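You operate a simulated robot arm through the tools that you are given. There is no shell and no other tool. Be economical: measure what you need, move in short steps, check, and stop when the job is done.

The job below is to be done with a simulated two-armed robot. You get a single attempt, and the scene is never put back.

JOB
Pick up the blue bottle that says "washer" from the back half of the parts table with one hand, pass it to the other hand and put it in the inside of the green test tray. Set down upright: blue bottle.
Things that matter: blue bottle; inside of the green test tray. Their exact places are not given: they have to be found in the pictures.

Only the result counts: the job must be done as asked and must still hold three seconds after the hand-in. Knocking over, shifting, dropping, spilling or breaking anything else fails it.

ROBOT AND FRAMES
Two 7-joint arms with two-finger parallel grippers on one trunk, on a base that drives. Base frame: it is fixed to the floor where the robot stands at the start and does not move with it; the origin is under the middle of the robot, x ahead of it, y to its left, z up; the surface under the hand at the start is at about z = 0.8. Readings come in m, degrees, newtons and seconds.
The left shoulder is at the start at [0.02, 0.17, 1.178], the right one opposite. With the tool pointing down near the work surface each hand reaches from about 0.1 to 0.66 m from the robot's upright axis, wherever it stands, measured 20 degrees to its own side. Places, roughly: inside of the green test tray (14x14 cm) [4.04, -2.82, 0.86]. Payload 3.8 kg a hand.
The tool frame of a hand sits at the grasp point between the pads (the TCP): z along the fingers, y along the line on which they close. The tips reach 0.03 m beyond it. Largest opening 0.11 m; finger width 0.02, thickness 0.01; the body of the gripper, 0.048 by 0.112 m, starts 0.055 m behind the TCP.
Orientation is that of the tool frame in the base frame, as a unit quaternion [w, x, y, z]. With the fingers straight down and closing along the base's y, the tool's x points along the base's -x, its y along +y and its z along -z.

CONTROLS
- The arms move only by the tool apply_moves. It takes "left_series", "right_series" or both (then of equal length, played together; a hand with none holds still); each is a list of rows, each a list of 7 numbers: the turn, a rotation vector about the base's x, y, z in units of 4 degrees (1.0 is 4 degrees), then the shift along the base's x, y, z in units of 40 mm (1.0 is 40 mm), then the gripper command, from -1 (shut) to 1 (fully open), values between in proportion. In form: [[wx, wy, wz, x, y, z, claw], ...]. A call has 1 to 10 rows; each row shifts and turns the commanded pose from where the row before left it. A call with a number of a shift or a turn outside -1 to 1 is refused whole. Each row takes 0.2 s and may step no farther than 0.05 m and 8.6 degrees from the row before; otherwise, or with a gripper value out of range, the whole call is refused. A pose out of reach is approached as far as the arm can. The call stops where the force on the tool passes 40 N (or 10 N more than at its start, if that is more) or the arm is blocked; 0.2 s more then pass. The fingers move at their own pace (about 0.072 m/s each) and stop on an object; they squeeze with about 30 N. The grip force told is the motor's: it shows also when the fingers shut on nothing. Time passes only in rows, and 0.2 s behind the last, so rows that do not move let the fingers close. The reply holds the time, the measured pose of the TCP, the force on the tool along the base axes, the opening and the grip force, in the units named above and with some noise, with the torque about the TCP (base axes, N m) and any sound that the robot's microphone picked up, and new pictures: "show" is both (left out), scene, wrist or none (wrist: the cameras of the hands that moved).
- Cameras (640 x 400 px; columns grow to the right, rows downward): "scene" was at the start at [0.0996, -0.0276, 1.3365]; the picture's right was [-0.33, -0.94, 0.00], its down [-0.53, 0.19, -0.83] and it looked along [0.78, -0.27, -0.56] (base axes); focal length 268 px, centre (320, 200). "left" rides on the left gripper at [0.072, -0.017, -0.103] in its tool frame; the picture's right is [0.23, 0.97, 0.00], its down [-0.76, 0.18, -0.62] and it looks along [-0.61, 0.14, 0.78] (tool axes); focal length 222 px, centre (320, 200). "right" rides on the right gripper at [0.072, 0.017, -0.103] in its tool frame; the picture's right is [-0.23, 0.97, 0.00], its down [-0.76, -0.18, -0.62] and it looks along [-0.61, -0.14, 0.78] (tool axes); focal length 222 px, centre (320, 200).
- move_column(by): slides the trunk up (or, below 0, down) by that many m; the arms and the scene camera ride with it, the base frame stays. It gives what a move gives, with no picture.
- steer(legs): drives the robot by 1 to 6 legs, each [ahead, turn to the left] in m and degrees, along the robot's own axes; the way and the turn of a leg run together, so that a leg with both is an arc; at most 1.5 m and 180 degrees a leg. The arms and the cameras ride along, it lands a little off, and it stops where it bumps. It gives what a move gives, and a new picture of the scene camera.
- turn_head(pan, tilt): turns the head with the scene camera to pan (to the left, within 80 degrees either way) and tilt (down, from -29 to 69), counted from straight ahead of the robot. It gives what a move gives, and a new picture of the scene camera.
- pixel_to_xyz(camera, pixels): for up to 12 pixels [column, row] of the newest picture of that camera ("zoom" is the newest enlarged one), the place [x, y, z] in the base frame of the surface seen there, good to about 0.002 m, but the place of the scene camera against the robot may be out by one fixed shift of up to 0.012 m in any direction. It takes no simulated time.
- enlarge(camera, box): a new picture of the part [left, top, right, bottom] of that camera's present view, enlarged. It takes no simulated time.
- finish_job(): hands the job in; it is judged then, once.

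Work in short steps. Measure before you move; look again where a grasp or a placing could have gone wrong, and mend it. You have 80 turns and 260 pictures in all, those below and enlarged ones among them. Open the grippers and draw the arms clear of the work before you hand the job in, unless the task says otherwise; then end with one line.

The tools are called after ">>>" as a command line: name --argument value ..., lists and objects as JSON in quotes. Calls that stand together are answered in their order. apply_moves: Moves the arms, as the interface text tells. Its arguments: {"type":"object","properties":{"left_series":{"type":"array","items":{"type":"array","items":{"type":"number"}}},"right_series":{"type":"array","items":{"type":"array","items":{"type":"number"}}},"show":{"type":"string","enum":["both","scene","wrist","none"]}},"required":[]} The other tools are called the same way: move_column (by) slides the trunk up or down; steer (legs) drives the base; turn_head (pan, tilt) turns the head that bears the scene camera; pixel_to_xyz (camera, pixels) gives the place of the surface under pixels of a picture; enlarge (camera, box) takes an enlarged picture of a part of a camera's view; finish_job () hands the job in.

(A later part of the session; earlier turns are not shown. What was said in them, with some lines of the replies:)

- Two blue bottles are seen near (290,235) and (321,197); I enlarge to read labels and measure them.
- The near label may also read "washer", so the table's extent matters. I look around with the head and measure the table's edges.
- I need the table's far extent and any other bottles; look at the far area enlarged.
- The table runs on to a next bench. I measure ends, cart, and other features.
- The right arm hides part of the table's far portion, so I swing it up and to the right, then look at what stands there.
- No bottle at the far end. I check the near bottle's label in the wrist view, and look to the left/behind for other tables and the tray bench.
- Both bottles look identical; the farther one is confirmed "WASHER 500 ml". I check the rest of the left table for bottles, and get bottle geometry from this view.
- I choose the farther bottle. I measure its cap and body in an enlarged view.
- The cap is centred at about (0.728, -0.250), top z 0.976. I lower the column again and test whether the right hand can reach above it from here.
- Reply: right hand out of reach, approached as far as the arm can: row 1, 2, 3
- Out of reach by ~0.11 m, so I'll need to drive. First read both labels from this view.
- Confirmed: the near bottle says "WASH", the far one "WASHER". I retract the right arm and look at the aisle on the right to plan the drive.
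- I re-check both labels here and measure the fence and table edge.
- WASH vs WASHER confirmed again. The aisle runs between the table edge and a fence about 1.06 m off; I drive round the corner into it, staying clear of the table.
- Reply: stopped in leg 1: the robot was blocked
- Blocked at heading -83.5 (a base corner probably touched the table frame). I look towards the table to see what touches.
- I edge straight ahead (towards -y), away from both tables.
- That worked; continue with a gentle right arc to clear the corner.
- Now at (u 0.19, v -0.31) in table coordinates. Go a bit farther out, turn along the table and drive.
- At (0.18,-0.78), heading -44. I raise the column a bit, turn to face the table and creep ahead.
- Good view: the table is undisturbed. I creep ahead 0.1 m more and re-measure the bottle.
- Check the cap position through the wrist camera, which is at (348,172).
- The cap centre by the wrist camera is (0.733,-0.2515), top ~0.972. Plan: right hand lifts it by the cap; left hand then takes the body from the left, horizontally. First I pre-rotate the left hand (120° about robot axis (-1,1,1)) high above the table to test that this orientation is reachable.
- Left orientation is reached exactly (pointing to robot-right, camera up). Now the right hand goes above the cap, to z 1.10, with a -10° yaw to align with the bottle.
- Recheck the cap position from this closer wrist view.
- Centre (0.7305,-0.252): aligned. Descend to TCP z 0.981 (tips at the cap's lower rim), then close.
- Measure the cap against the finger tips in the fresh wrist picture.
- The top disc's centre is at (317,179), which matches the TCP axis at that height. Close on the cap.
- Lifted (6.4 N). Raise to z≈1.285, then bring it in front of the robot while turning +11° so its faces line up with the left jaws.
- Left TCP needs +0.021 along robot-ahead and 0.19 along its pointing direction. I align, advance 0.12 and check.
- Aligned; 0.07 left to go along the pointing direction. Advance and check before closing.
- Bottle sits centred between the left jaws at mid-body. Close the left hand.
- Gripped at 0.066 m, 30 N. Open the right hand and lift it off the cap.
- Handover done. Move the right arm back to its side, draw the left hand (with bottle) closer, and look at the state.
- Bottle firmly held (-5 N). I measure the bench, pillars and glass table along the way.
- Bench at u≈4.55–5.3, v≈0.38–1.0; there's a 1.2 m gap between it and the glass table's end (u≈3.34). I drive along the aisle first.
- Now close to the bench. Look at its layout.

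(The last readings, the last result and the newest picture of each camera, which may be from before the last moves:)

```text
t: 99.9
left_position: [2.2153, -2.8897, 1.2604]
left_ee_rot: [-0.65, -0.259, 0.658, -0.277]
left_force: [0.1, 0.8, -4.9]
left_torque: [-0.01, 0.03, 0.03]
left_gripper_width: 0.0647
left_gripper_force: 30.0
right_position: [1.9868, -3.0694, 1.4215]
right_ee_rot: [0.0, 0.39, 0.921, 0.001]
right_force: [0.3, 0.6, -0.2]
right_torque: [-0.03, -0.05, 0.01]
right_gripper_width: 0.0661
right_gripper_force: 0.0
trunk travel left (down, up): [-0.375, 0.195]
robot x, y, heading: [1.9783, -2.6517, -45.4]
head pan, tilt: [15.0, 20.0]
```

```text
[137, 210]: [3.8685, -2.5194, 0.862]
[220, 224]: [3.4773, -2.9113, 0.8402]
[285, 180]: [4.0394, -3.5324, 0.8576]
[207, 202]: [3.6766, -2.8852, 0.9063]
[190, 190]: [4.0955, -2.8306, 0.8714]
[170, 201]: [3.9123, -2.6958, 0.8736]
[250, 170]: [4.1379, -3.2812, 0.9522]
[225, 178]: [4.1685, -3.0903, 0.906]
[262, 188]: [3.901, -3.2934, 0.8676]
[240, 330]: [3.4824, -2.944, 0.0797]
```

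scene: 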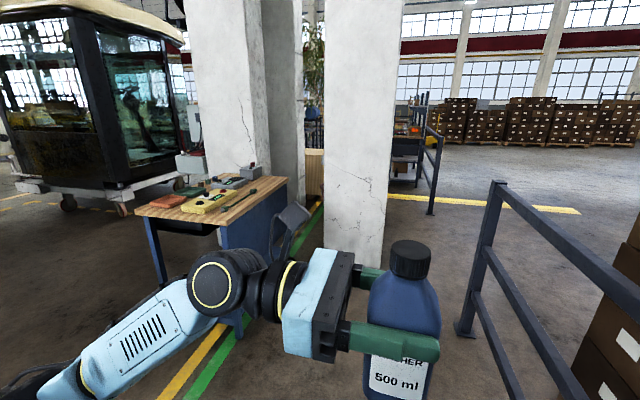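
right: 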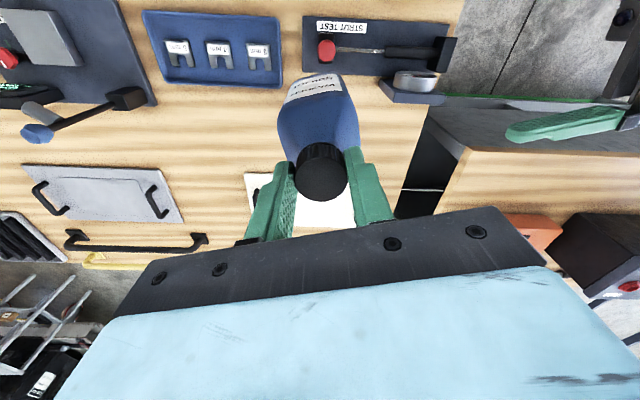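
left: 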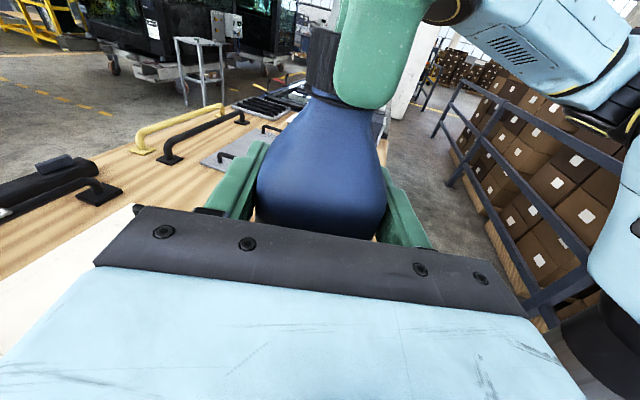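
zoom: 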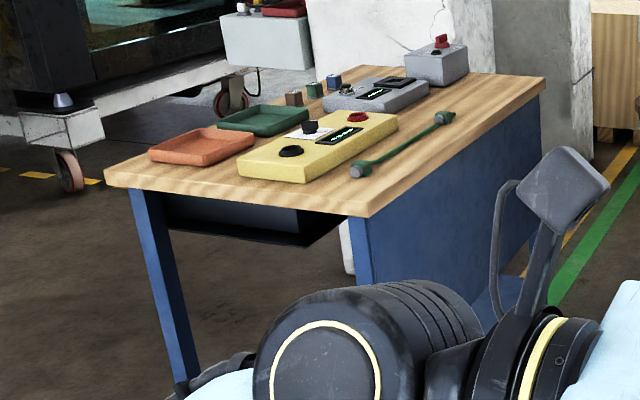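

Bench: front edge u=4.52, v 0.38–0.96, top z 0.862; the green tray lies at u≈4.85, v≈0.86 near its left edge, with the red tray in front and the yellow box to its right. I drive to the gap in front of the bench.

>>> steer --legs '[[0.63, 0], [0, 90], [1.2, 0]]'

```text
t: 112.8
left_position: [3.5277, -2.0195, 1.2609]
left_ee_rot: [0.268, 0.646, -0.288, 0.654]
left_force: [0.5, 0.4, -6.5]
left_torque: [0.0, 0.0, 0.01]
left_gripper_width: 0.065
left_gripper_force: 30.0
right_position: [3.7023, -2.2499, 1.4219]
right_ee_rot: [-0.001, -0.367, 0.93, 0.001]
right_force: [-0.4, 0.8, -0.9]
right_torque: [0.0, 0.0, 0.01]
right_gripper_width: 0.0657
right_gripper_force: 0.0
trunk travel left (down, up): [-0.375, 0.195]
robot x, y, heading: [3.2906, -2.2532, 44.3]
head pan, tilt: [15.0, 20.0]
```

scene: 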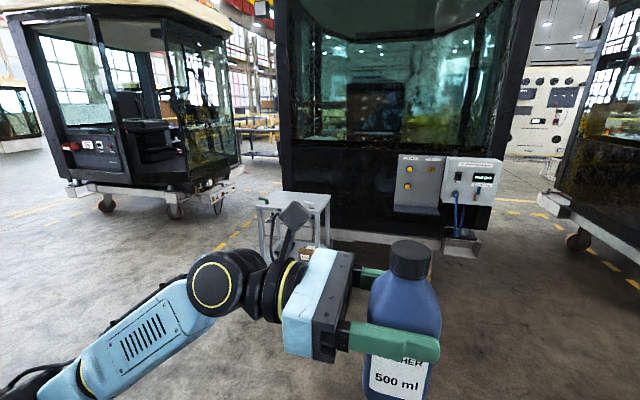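

At (u 3.92, v 0.73). Turn right to face the bench and creep up.

>>> steer --legs '[[0, -89.5], [0.2, 0]]'

>>> turn_head --pan 0 --tilt 45

```text
t: 118.3
left_position: [3.6534, -2.6405, 1.2611]
left_ee_rot: [-0.654, -0.25, 0.662, -0.268]
left_force: [0.4, 0.4, -5.7]
left_torque: [0.03, -0.01, -0.02]
left_gripper_width: 0.065
left_gripper_force: 30.3
right_position: [3.4221, -2.8145, 1.422]
right_ee_rot: [0.0, 0.403, 0.915, 0.002]
right_force: [-0.3, -0.5, -1.0]
right_torque: [0.01, 0.03, -0.01]
right_gripper_width: 0.0661
right_gripper_force: 0.0
trunk travel left (down, up): [-0.375, 0.195]
robot x, y, heading: [3.4254, -2.4025, -46.8]
head pan, tilt: [15.0, 20.0]
```

scene: 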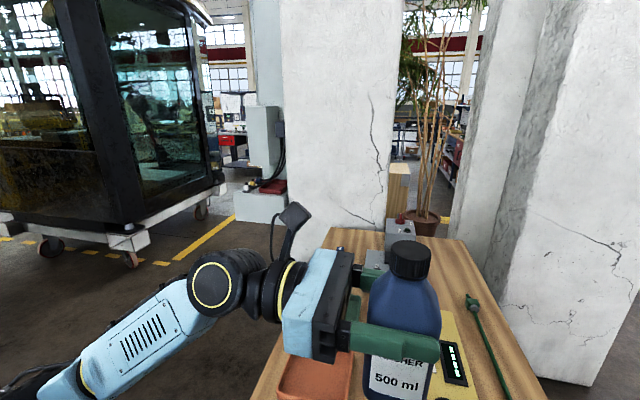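

```text
t: 119.2
left_position: [3.6546, -2.6406, 1.262]
left_ee_rot: [-0.653, -0.25, 0.662, -0.268]
left_force: [0.3, 0.2, -5.5]
left_torque: [0.03, -0.01, -0.02]
left_gripper_width: 0.0648
left_gripper_force: 30.3
right_position: [3.4207, -2.8136, 1.4229]
right_ee_rot: [0.001, 0.403, 0.915, 0.001]
right_force: [-0.5, 0.7, -0.4]
right_torque: [0.02, -0.02, 0.02]
right_gripper_width: 0.0661
right_gripper_force: 0.1
trunk travel left (down, up): [-0.375, 0.195]
robot x, y, heading: [3.4261, -2.3974, -46.6]
head pan, tilt: [0.0, 45.0]
```

scene: 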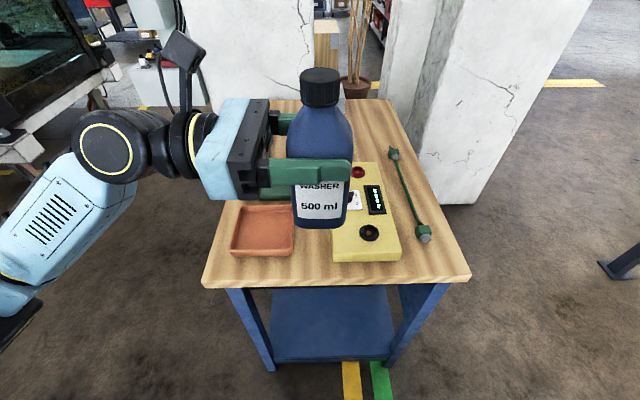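

Facing the bench (u 4.12). The green tray is hidden by the hand. I creep 0.1 m more, then move the hand up and left for a clear view.

>>> steer --legs '[[0.1, 2]]'

>>> apply_moves --left_series '[[0, 0, 0, 0.5, 0.5, 0.5, -1], [0, 0, 0, 0.5, 0.5, 0.5, -1], [0, 0, 0, 0.5, 0.5, 0.5, -1], [0, 0, 0, 0.5, 0.5, 0.5, -1], [0, 0, 0, 0.5, 0.5, 0.5, -1], [0, 0, 0, 0.5, 0.5, 0.5, -1]]' --show "scene"

```text
t: 120.3
left_position: [3.7309, -2.7047, 1.2607]
left_ee_rot: [-0.65, -0.26, 0.658, -0.277]
left_force: [0.0, 0.4, -5.4]
left_torque: [0.02, 0.03, -0.03]
left_gripper_width: 0.0648
left_gripper_force: 30.0
right_position: [3.5042, -2.8846, 1.4229]
right_ee_rot: [0.002, 0.389, 0.921, 0.0]
right_force: [0.6, -0.6, -0.6]
right_torque: [0.04, 0.05, -0.01]
right_gripper_width: 0.0658
right_gripper_force: 0.1
trunk travel left (down, up): [-0.375, 0.195]
robot x, y, heading: [3.4911, -2.4678, -44.9]
head pan, tilt: [0.0, 45.0]
```

scene: 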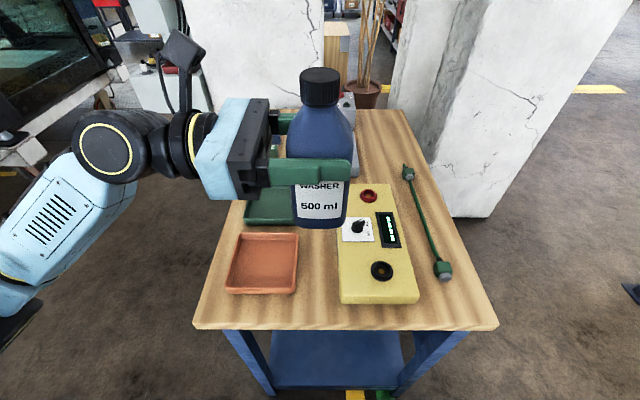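

```text
t: 121.7
left_position: [3.85, -2.5841, 1.3801]
left_ee_rot: [-0.65, -0.259, 0.658, -0.277]
left_force: [-1.0, 0.2, -5.0]
left_torque: [0.02, -0.01, -0.01]
left_gripper_width: 0.0648
left_gripper_force: 30.0
right_position: [3.5024, -2.8837, 1.4213]
right_ee_rot: [0.001, 0.388, 0.922, 0.001]
right_force: [0.6, -0.1, -0.1]
right_torque: [-0.03, 0.0, -0.01]
right_gripper_width: 0.066
right_gripper_force: 0.1
trunk travel left (down, up): [-0.375, 0.195]
robot x, y, heading: [3.4951, -2.472, -45.0]
head pan, tilt: [0.0, 45.0]
```

scene: 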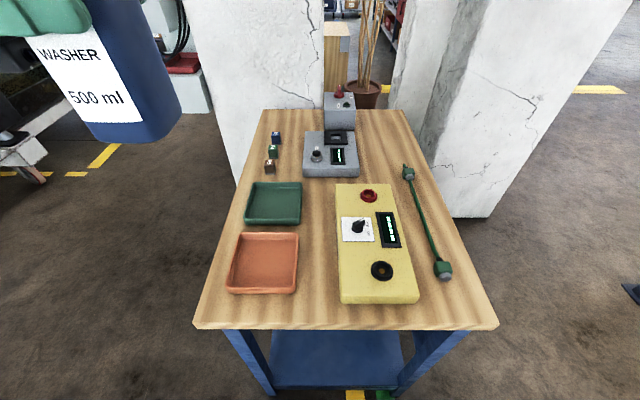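

Clear view: green tray around (273,203). I measure its corners, floor and rims.

>>> enlarge --camera "scene" --box '[210, 120, 370, 240]'

>>> pixel_to_xyz --camera "scene" --pixels '[[254, 183], [301, 183], [298, 223], [246, 220], [274, 202], [262, 200], [290, 205], [270, 170], [273, 155], [340, 190], [240, 200], [271, 222]]'

```text
3.33 times, centred on (290, 180) of scene
```

zoom: 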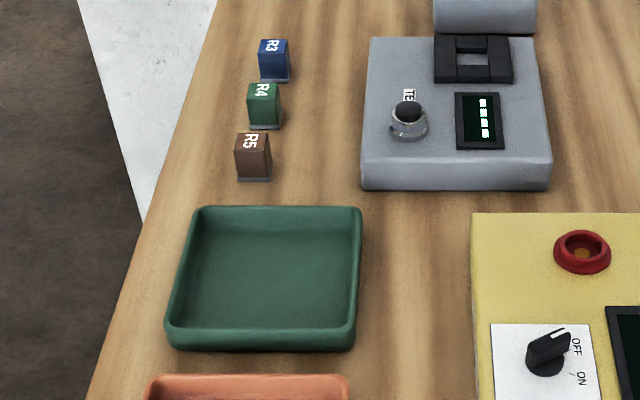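

```text
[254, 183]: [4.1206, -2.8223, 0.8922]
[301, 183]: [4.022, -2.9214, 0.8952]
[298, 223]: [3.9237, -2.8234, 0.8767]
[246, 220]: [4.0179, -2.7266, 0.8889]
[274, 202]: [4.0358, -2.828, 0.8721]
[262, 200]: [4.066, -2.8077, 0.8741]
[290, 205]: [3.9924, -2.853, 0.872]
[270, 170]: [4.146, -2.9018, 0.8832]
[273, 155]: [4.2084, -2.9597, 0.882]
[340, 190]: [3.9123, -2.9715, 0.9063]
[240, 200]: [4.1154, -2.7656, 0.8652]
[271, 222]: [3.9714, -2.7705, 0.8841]
```

Tray centre ≈ (4.03,-2.825), floor z ≈ 0.866 after the camera's +0.007 bias. The bottle's base is 0.0915 below the left TCP. I move above the tray with a 25° yaw so the wrist stays outside the bench's left edge.

>>> apply_moves --left_series '[[0, 0, 0.78, 0.5625, -0.753, -0.6, -1], [0, 0, 0.78, 0.5625, -0.753, -0.6, -1], [0, 0, 0.78, 0.5625, -0.753, -0.6, -1], [0, 0, 0.78, 0.5625, -0.753, -0.6, -1], [0, 0, 0.78, 0.5625, -0.753, -0.6, -1], [0, 0, 0.78, 0.5625, -0.753, -0.6, -1], [0, 0, 0.78, 0.5625, -0.753, -0.6, -1], [0, 0, 0.78, 0.5625, -0.753, -0.6, -1], [0, 0, 0, 0, 0, 0, -1]]' --show "both"

```text
t: 123.7
left_position: [4.0302, -2.8243, 1.1907]
left_ee_rot: [-0.574, -0.395, 0.587, -0.412]
left_force: [0.0, -0.2, -5.3]
left_torque: [0.03, 0.04, -0.01]
left_gripper_width: 0.0645
left_gripper_force: 30.2
right_position: [3.5017, -2.8839, 1.423]
right_ee_rot: [0.001, 0.388, 0.922, 0.0]
right_force: [-0.6, 0.0, 0.0]
right_torque: [0.0, 0.01, -0.01]
right_gripper_width: 0.066
right_gripper_force: 0.0
trunk travel left (down, up): [-0.375, 0.195]
robot x, y, heading: [3.4946, -2.4657, -44.8]
head pan, tilt: [0.0, 45.0]
```

scene: 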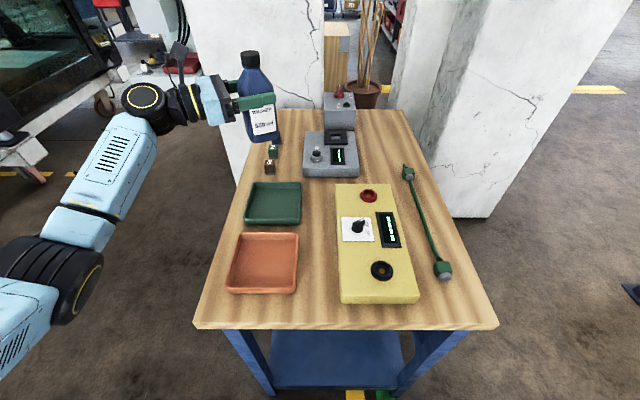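
left: 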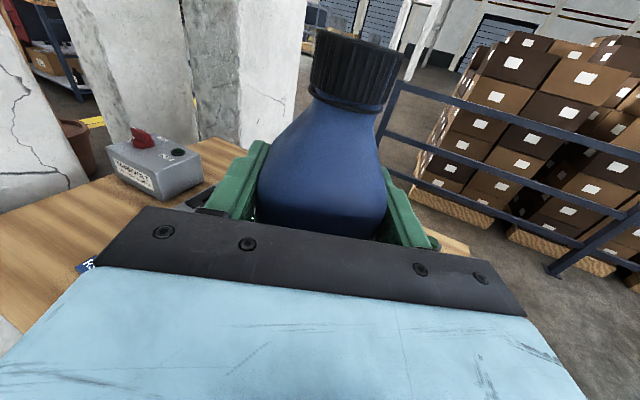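

Reached with no tilt. Descend 0.19 m and check.

>>> apply_moves --left_series '[[0, 0, 0, 0, 0, -1, -1], [0, 0, 0, 0, 0, -1, -1], [0, 0, 0, 0, 0, -1, -1], [0, 0, 0, 0, 0, -1, -1], [0, 0, 0, 0, 0, -0.75, -1], [0, 0, 0, 0, 0, 0, -1]]' --show "both"

>>> enlarge --camera "scene" --box '[180, 100, 380, 260]'

```text
t: 125.1
left_position: [4.0301, -2.8259, 0.9981]
left_ee_rot: [-0.574, -0.397, 0.586, -0.412]
left_force: [1.0, 0.3, -5.6]
left_torque: [0.03, 0.04, -0.03]
left_gripper_width: 0.0647
left_gripper_force: 30.4
right_position: [3.5027, -2.8842, 1.4224]
right_ee_rot: [0.001, 0.389, 0.921, 0.0]
right_force: [-0.1, -0.3, 0.1]
right_torque: [-0.01, 0.02, -0.07]
right_gripper_width: 0.0662
right_gripper_force: 0.0
trunk travel left (down, up): [-0.375, 0.195]
robot x, y, heading: [3.4943, -2.4682, -44.9]
head pan, tilt: [0.0, 45.0]
```

scene: 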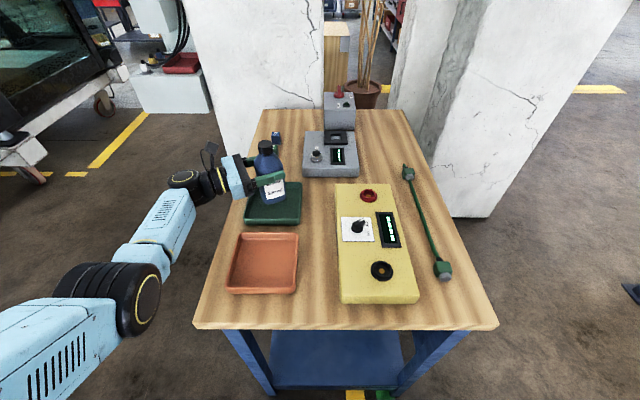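
left: 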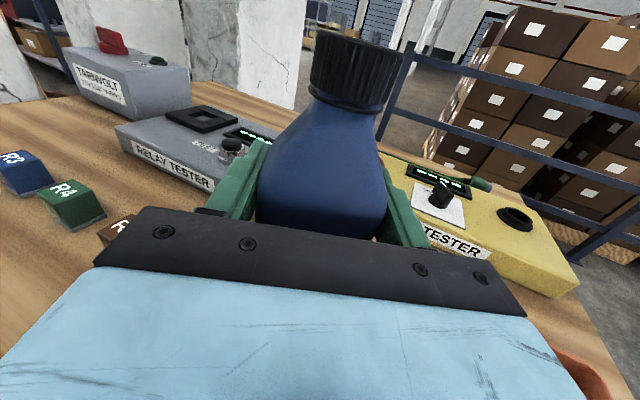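

```text
2.50 times, centred on (280, 180) of scene
```

zoom: 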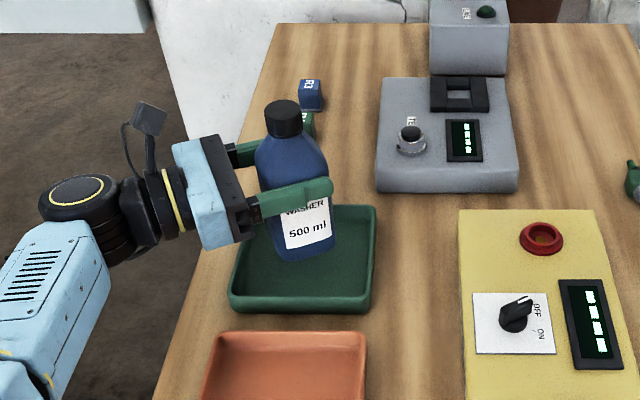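

Bottle is over the tray, wrist outside the bench. Lower to just above the floor.

>>> apply_moves --left_series '[[0, 0, 0, 0, 0, -0.4, -1], [0, 0, 0, 0, 0, -0.4, -1], [0, 0, 0, 0, 0, 0, -1]]' --show "none"

>>> apply_moves --left_series '[[0, 0, 0, 0, 0, -0.08, -1], [0, 0, 0, 0, 0, -0.08, -1], [0, 0, 0, 0, 0, 0, -1]]' --show "scene"

>>> enlarge --camera "scene" --box '[200, 120, 340, 240]'

```text
t: 125.9
left_position: [4.03, -2.8245, 0.9681]
left_ee_rot: [-0.574, -0.395, 0.587, -0.412]
left_force: [0.7, 0.2, -5.2]
left_torque: [0.01, 0.04, -0.03]
left_gripper_width: 0.0648
left_gripper_force: 30.3
right_position: [3.5032, -2.8841, 1.4215]
right_ee_rot: [0.001, 0.388, 0.922, 0.0]
right_force: [-0.2, 0.6, 0.1]
right_torque: [0.01, -0.03, -0.01]
right_gripper_width: 0.0658
right_gripper_force: 0.0
trunk travel left (down, up): [-0.375, 0.195]
robot x, y, heading: [3.4922, -2.4728, -44.9]
head pan, tilt: [0.0, 45.0]
```

```text
t: 126.7
left_position: [4.0306, -2.8255, 0.9657]
left_ee_rot: [-0.574, -0.394, 0.585, -0.416]
left_force: [4.6, 2.0, 18.8]
left_torque: [0.56, -0.01, -0.14]
left_gripper_width: 0.0649
left_gripper_force: 30.2
right_position: [3.5019, -2.8823, 1.4232]
right_ee_rot: [0.003, 0.388, 0.922, 0.0]
right_force: [0.0, -0.2, -0.4]
right_torque: [0.03, 0.02, 0.01]
right_gripper_width: 0.0661
right_gripper_force: 0.1
trunk travel left (down, up): [-0.375, 0.195]
robot x, y, heading: [3.4903, -2.4695, -45.0]
head pan, tilt: [0.0, 45.0]
```

scene: 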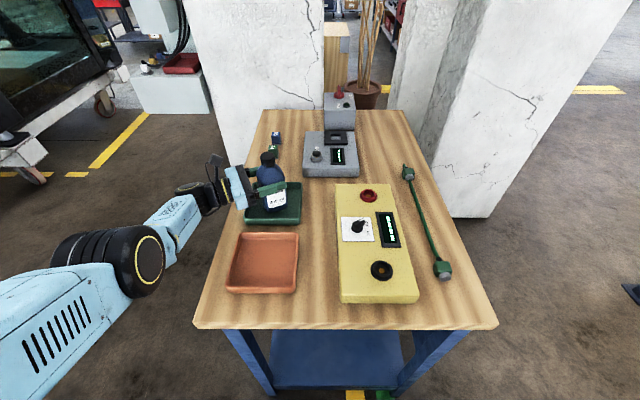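

```text
3.33 times, centred on (270, 180) of scene
```

zoom: 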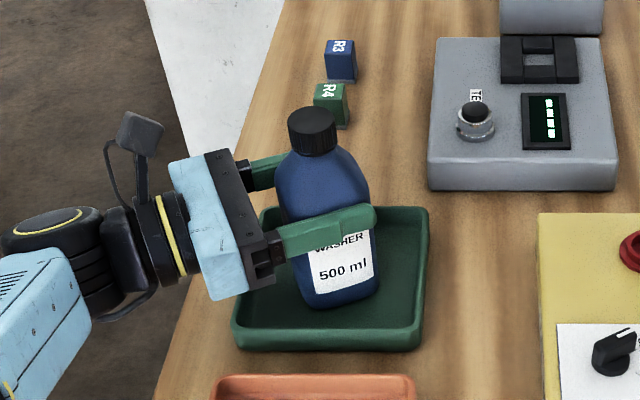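

Touchdown at TCP z 0.966 (torque small, so it's the bottle's base on the tray floor). Relieve the press by 4 mm of command, then open.

>>> apply_moves --left_series '[[0, 0, 0, 0, 0, 0.09, -1], [0, 0, 0, 0, 0, 0, -1]]' --show "none"

>>> apply_moves --left_series '[[0, 0, 0, 0, 0, 0, 0.3], [0, 0, 0, 0, 0, 0, 0.5], [0, 0, 0, 0, 0, 0, 0.7], [0, 0, 0, 0, 0, 0, 0.8], [0, 0, 0, 0, 0, 0, 0.8]]' --show "both"

>>> enlarge --camera "scene" --box '[200, 120, 340, 240]'

```text
t: 127.3
left_position: [4.0299, -2.8253, 0.9657]
left_ee_rot: [-0.574, -0.395, 0.587, -0.412]
left_force: [4.4, -3.0, 11.9]
left_torque: [-0.37, 0.03, 0.12]
left_gripper_width: 0.0647
left_gripper_force: 29.6
right_position: [3.5026, -2.8842, 1.4233]
right_ee_rot: [0.001, 0.389, 0.921, 0.002]
right_force: [-0.1, -0.1, 0.0]
right_torque: [0.01, -0.01, -0.03]
right_gripper_width: 0.0661
right_gripper_force: 0.0
trunk travel left (down, up): [-0.375, 0.195]
robot x, y, heading: [3.4926, -2.4675, -45.2]
head pan, tilt: [0.0, 45.0]
```

```text
t: 128.5
left_position: [4.029, -2.8257, 0.964]
left_ee_rot: [-0.574, -0.395, 0.587, -0.412]
left_force: [-0.1, 0.3, -0.1]
left_torque: [0.0, -0.01, 0.0]
left_gripper_width: 0.0989
left_gripper_force: 0.3
right_position: [3.5022, -2.8843, 1.4209]
right_ee_rot: [0.002, 0.388, 0.921, 0.0]
right_force: [-0.2, -0.2, 0.2]
right_torque: [0.01, 0.02, 0.01]
right_gripper_width: 0.0661
right_gripper_force: 0.0
trunk travel left (down, up): [-0.375, 0.195]
robot x, y, heading: [3.494, -2.4699, -44.9]
head pan, tilt: [0.0, 45.0]
```

scene: 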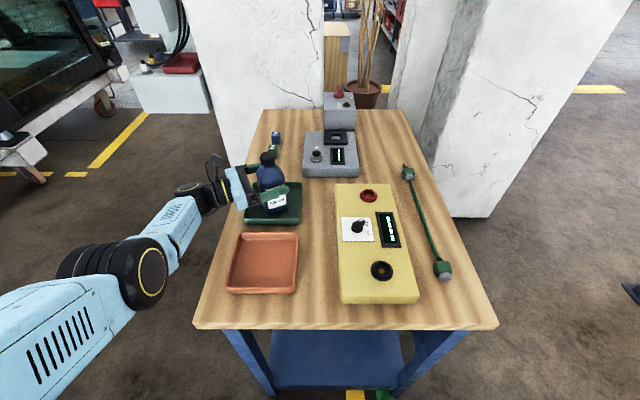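
left: 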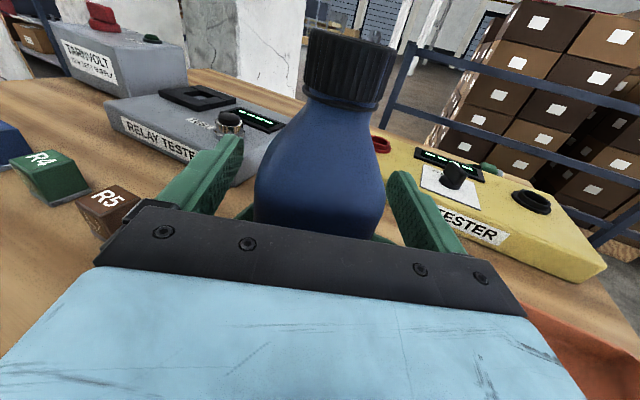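

```text
3.33 times, centred on (270, 180) of scene
```

zoom: 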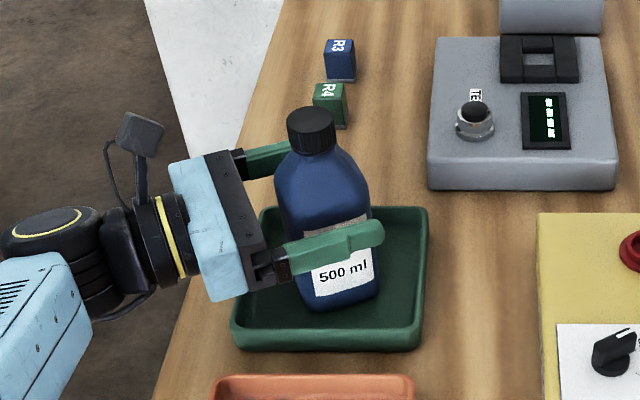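

Bottle stands free, upright in the tray. Withdraw the left hand straight back along its axis, then raise it.

>>> apply_moves --left_series '[[0, 0, 0, 0.17, 0.47, 0, 0.8], [0, 0, 0, 0.26, 0.7, 0, 0.8], [0, 0, 0, 0.31, 0.84, 0, 0.8], [0, 0, 0, 0.31, 0.84, 0, 0.8], [0, 0, 0, 0.31, 0.84, 0, 0.8], [0, 0, 0, 0.2, 0.5, 0.6, 0.8], [0, 0, 0, 0, 0, 1, 0.8], [0, 0, 0, 0, 0, 1, 0.8], [0, 0, 0, 0, 0, 1, 0.8]]' --show "scene"

>>> enlarge --camera "scene" --box '[200, 120, 340, 240]'

```text
t: 130.5
left_position: [4.0939, -2.6576, 1.1103]
left_ee_rot: [-0.574, -0.395, 0.588, -0.412]
left_force: [0.1, -0.1, 0.3]
left_torque: [-0.03, 0.0, 0.01]
left_gripper_width: 0.0988
left_gripper_force: 0.0
right_position: [3.5023, -2.8839, 1.4217]
right_ee_rot: [0.001, 0.388, 0.921, 0.001]
right_force: [0.2, -0.2, 0.1]
right_torque: [-0.03, 0.0, -0.01]
right_gripper_width: 0.0661
right_gripper_force: 0.0
trunk travel left (down, up): [-0.375, 0.195]
robot x, y, heading: [3.4934, -2.4684, -45.0]
head pan, tilt: [0.0, 45.0]
```

scene: 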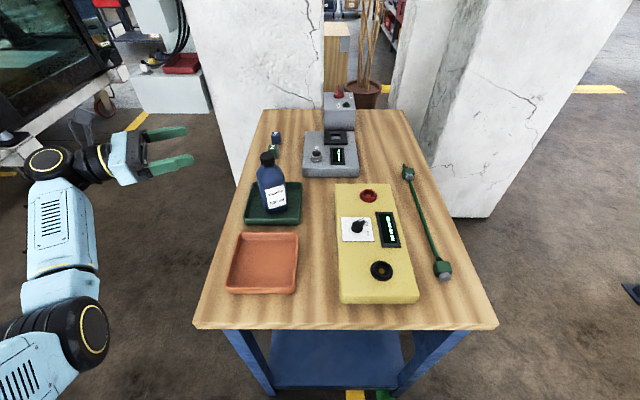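

```text
3.33 times, centred on (270, 180) of scene
```

zoom: 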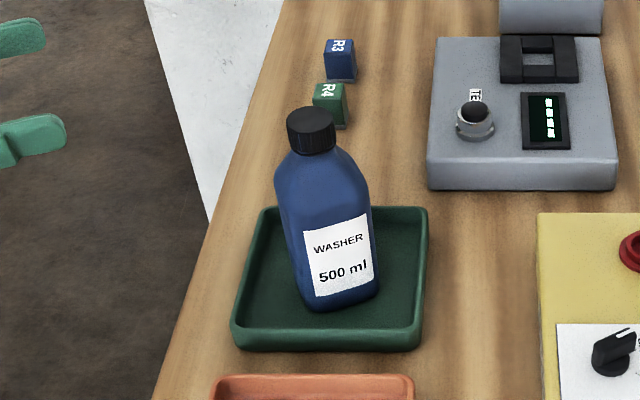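

The bottle stands upright inside the green tray and both arms are clear. I open both grippers fully and let time pass.

>>> apply_moves --left_series '[[0, 0, 0, 0, 0, 0, 1], [0, 0, 0, 0, 0, 0, 1], [0, 0, 0, 0, 0, 0, 1], [0, 0, 0, 0, 0, 0, 1]]' --right_series '[[0, 0, 0, 0, 0, 0, 1], [0, 0, 0, 0, 0, 0, 1], [0, 0, 0, 0, 0, 0, 1], [0, 0, 0, 0, 0, 0, 1]]' --show "scene"

>>> pixel_to_xyz --camera "scene" --pixels '[[268, 156], [276, 210]]'

```text
t: 131.5
left_position: [4.0945, -2.658, 1.1105]
left_ee_rot: [-0.574, -0.395, 0.587, -0.412]
left_force: [0.8, -0.2, 0.0]
left_torque: [0.03, 0.01, -0.01]
left_gripper_width: 0.1099
left_gripper_force: 0.1
right_position: [3.5035, -2.8841, 1.4224]
right_ee_rot: [0.001, 0.388, 0.922, 0.001]
right_force: [0.0, 0.1, -0.1]
right_torque: [0.0, -0.04, 0.01]
right_gripper_width: 0.1101
right_gripper_force: 0.0
trunk travel left (down, up): [-0.375, 0.195]
robot x, y, heading: [3.4953, -2.4704, -45.2]
head pan, tilt: [0.0, 45.0]
```

scene: 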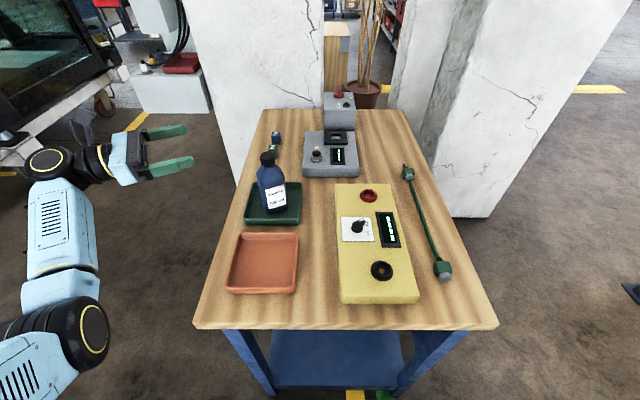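

```text
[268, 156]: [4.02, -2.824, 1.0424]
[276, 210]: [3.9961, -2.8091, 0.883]
```

The cap is at (4.02,-2.824) and z 1.042, directly above the tray's centre, so the bottle is upright. I hand in the job.

>>> finish_job

```text
The job is handed in.
```

The blue "WASHER" bottle was picked up by the right hand, passed to the left, and stands upright inside the green test tray, with both grippers open and clear; early on the base was blocked once mid-turn beside the parts table, but I saw nothing on it moved.
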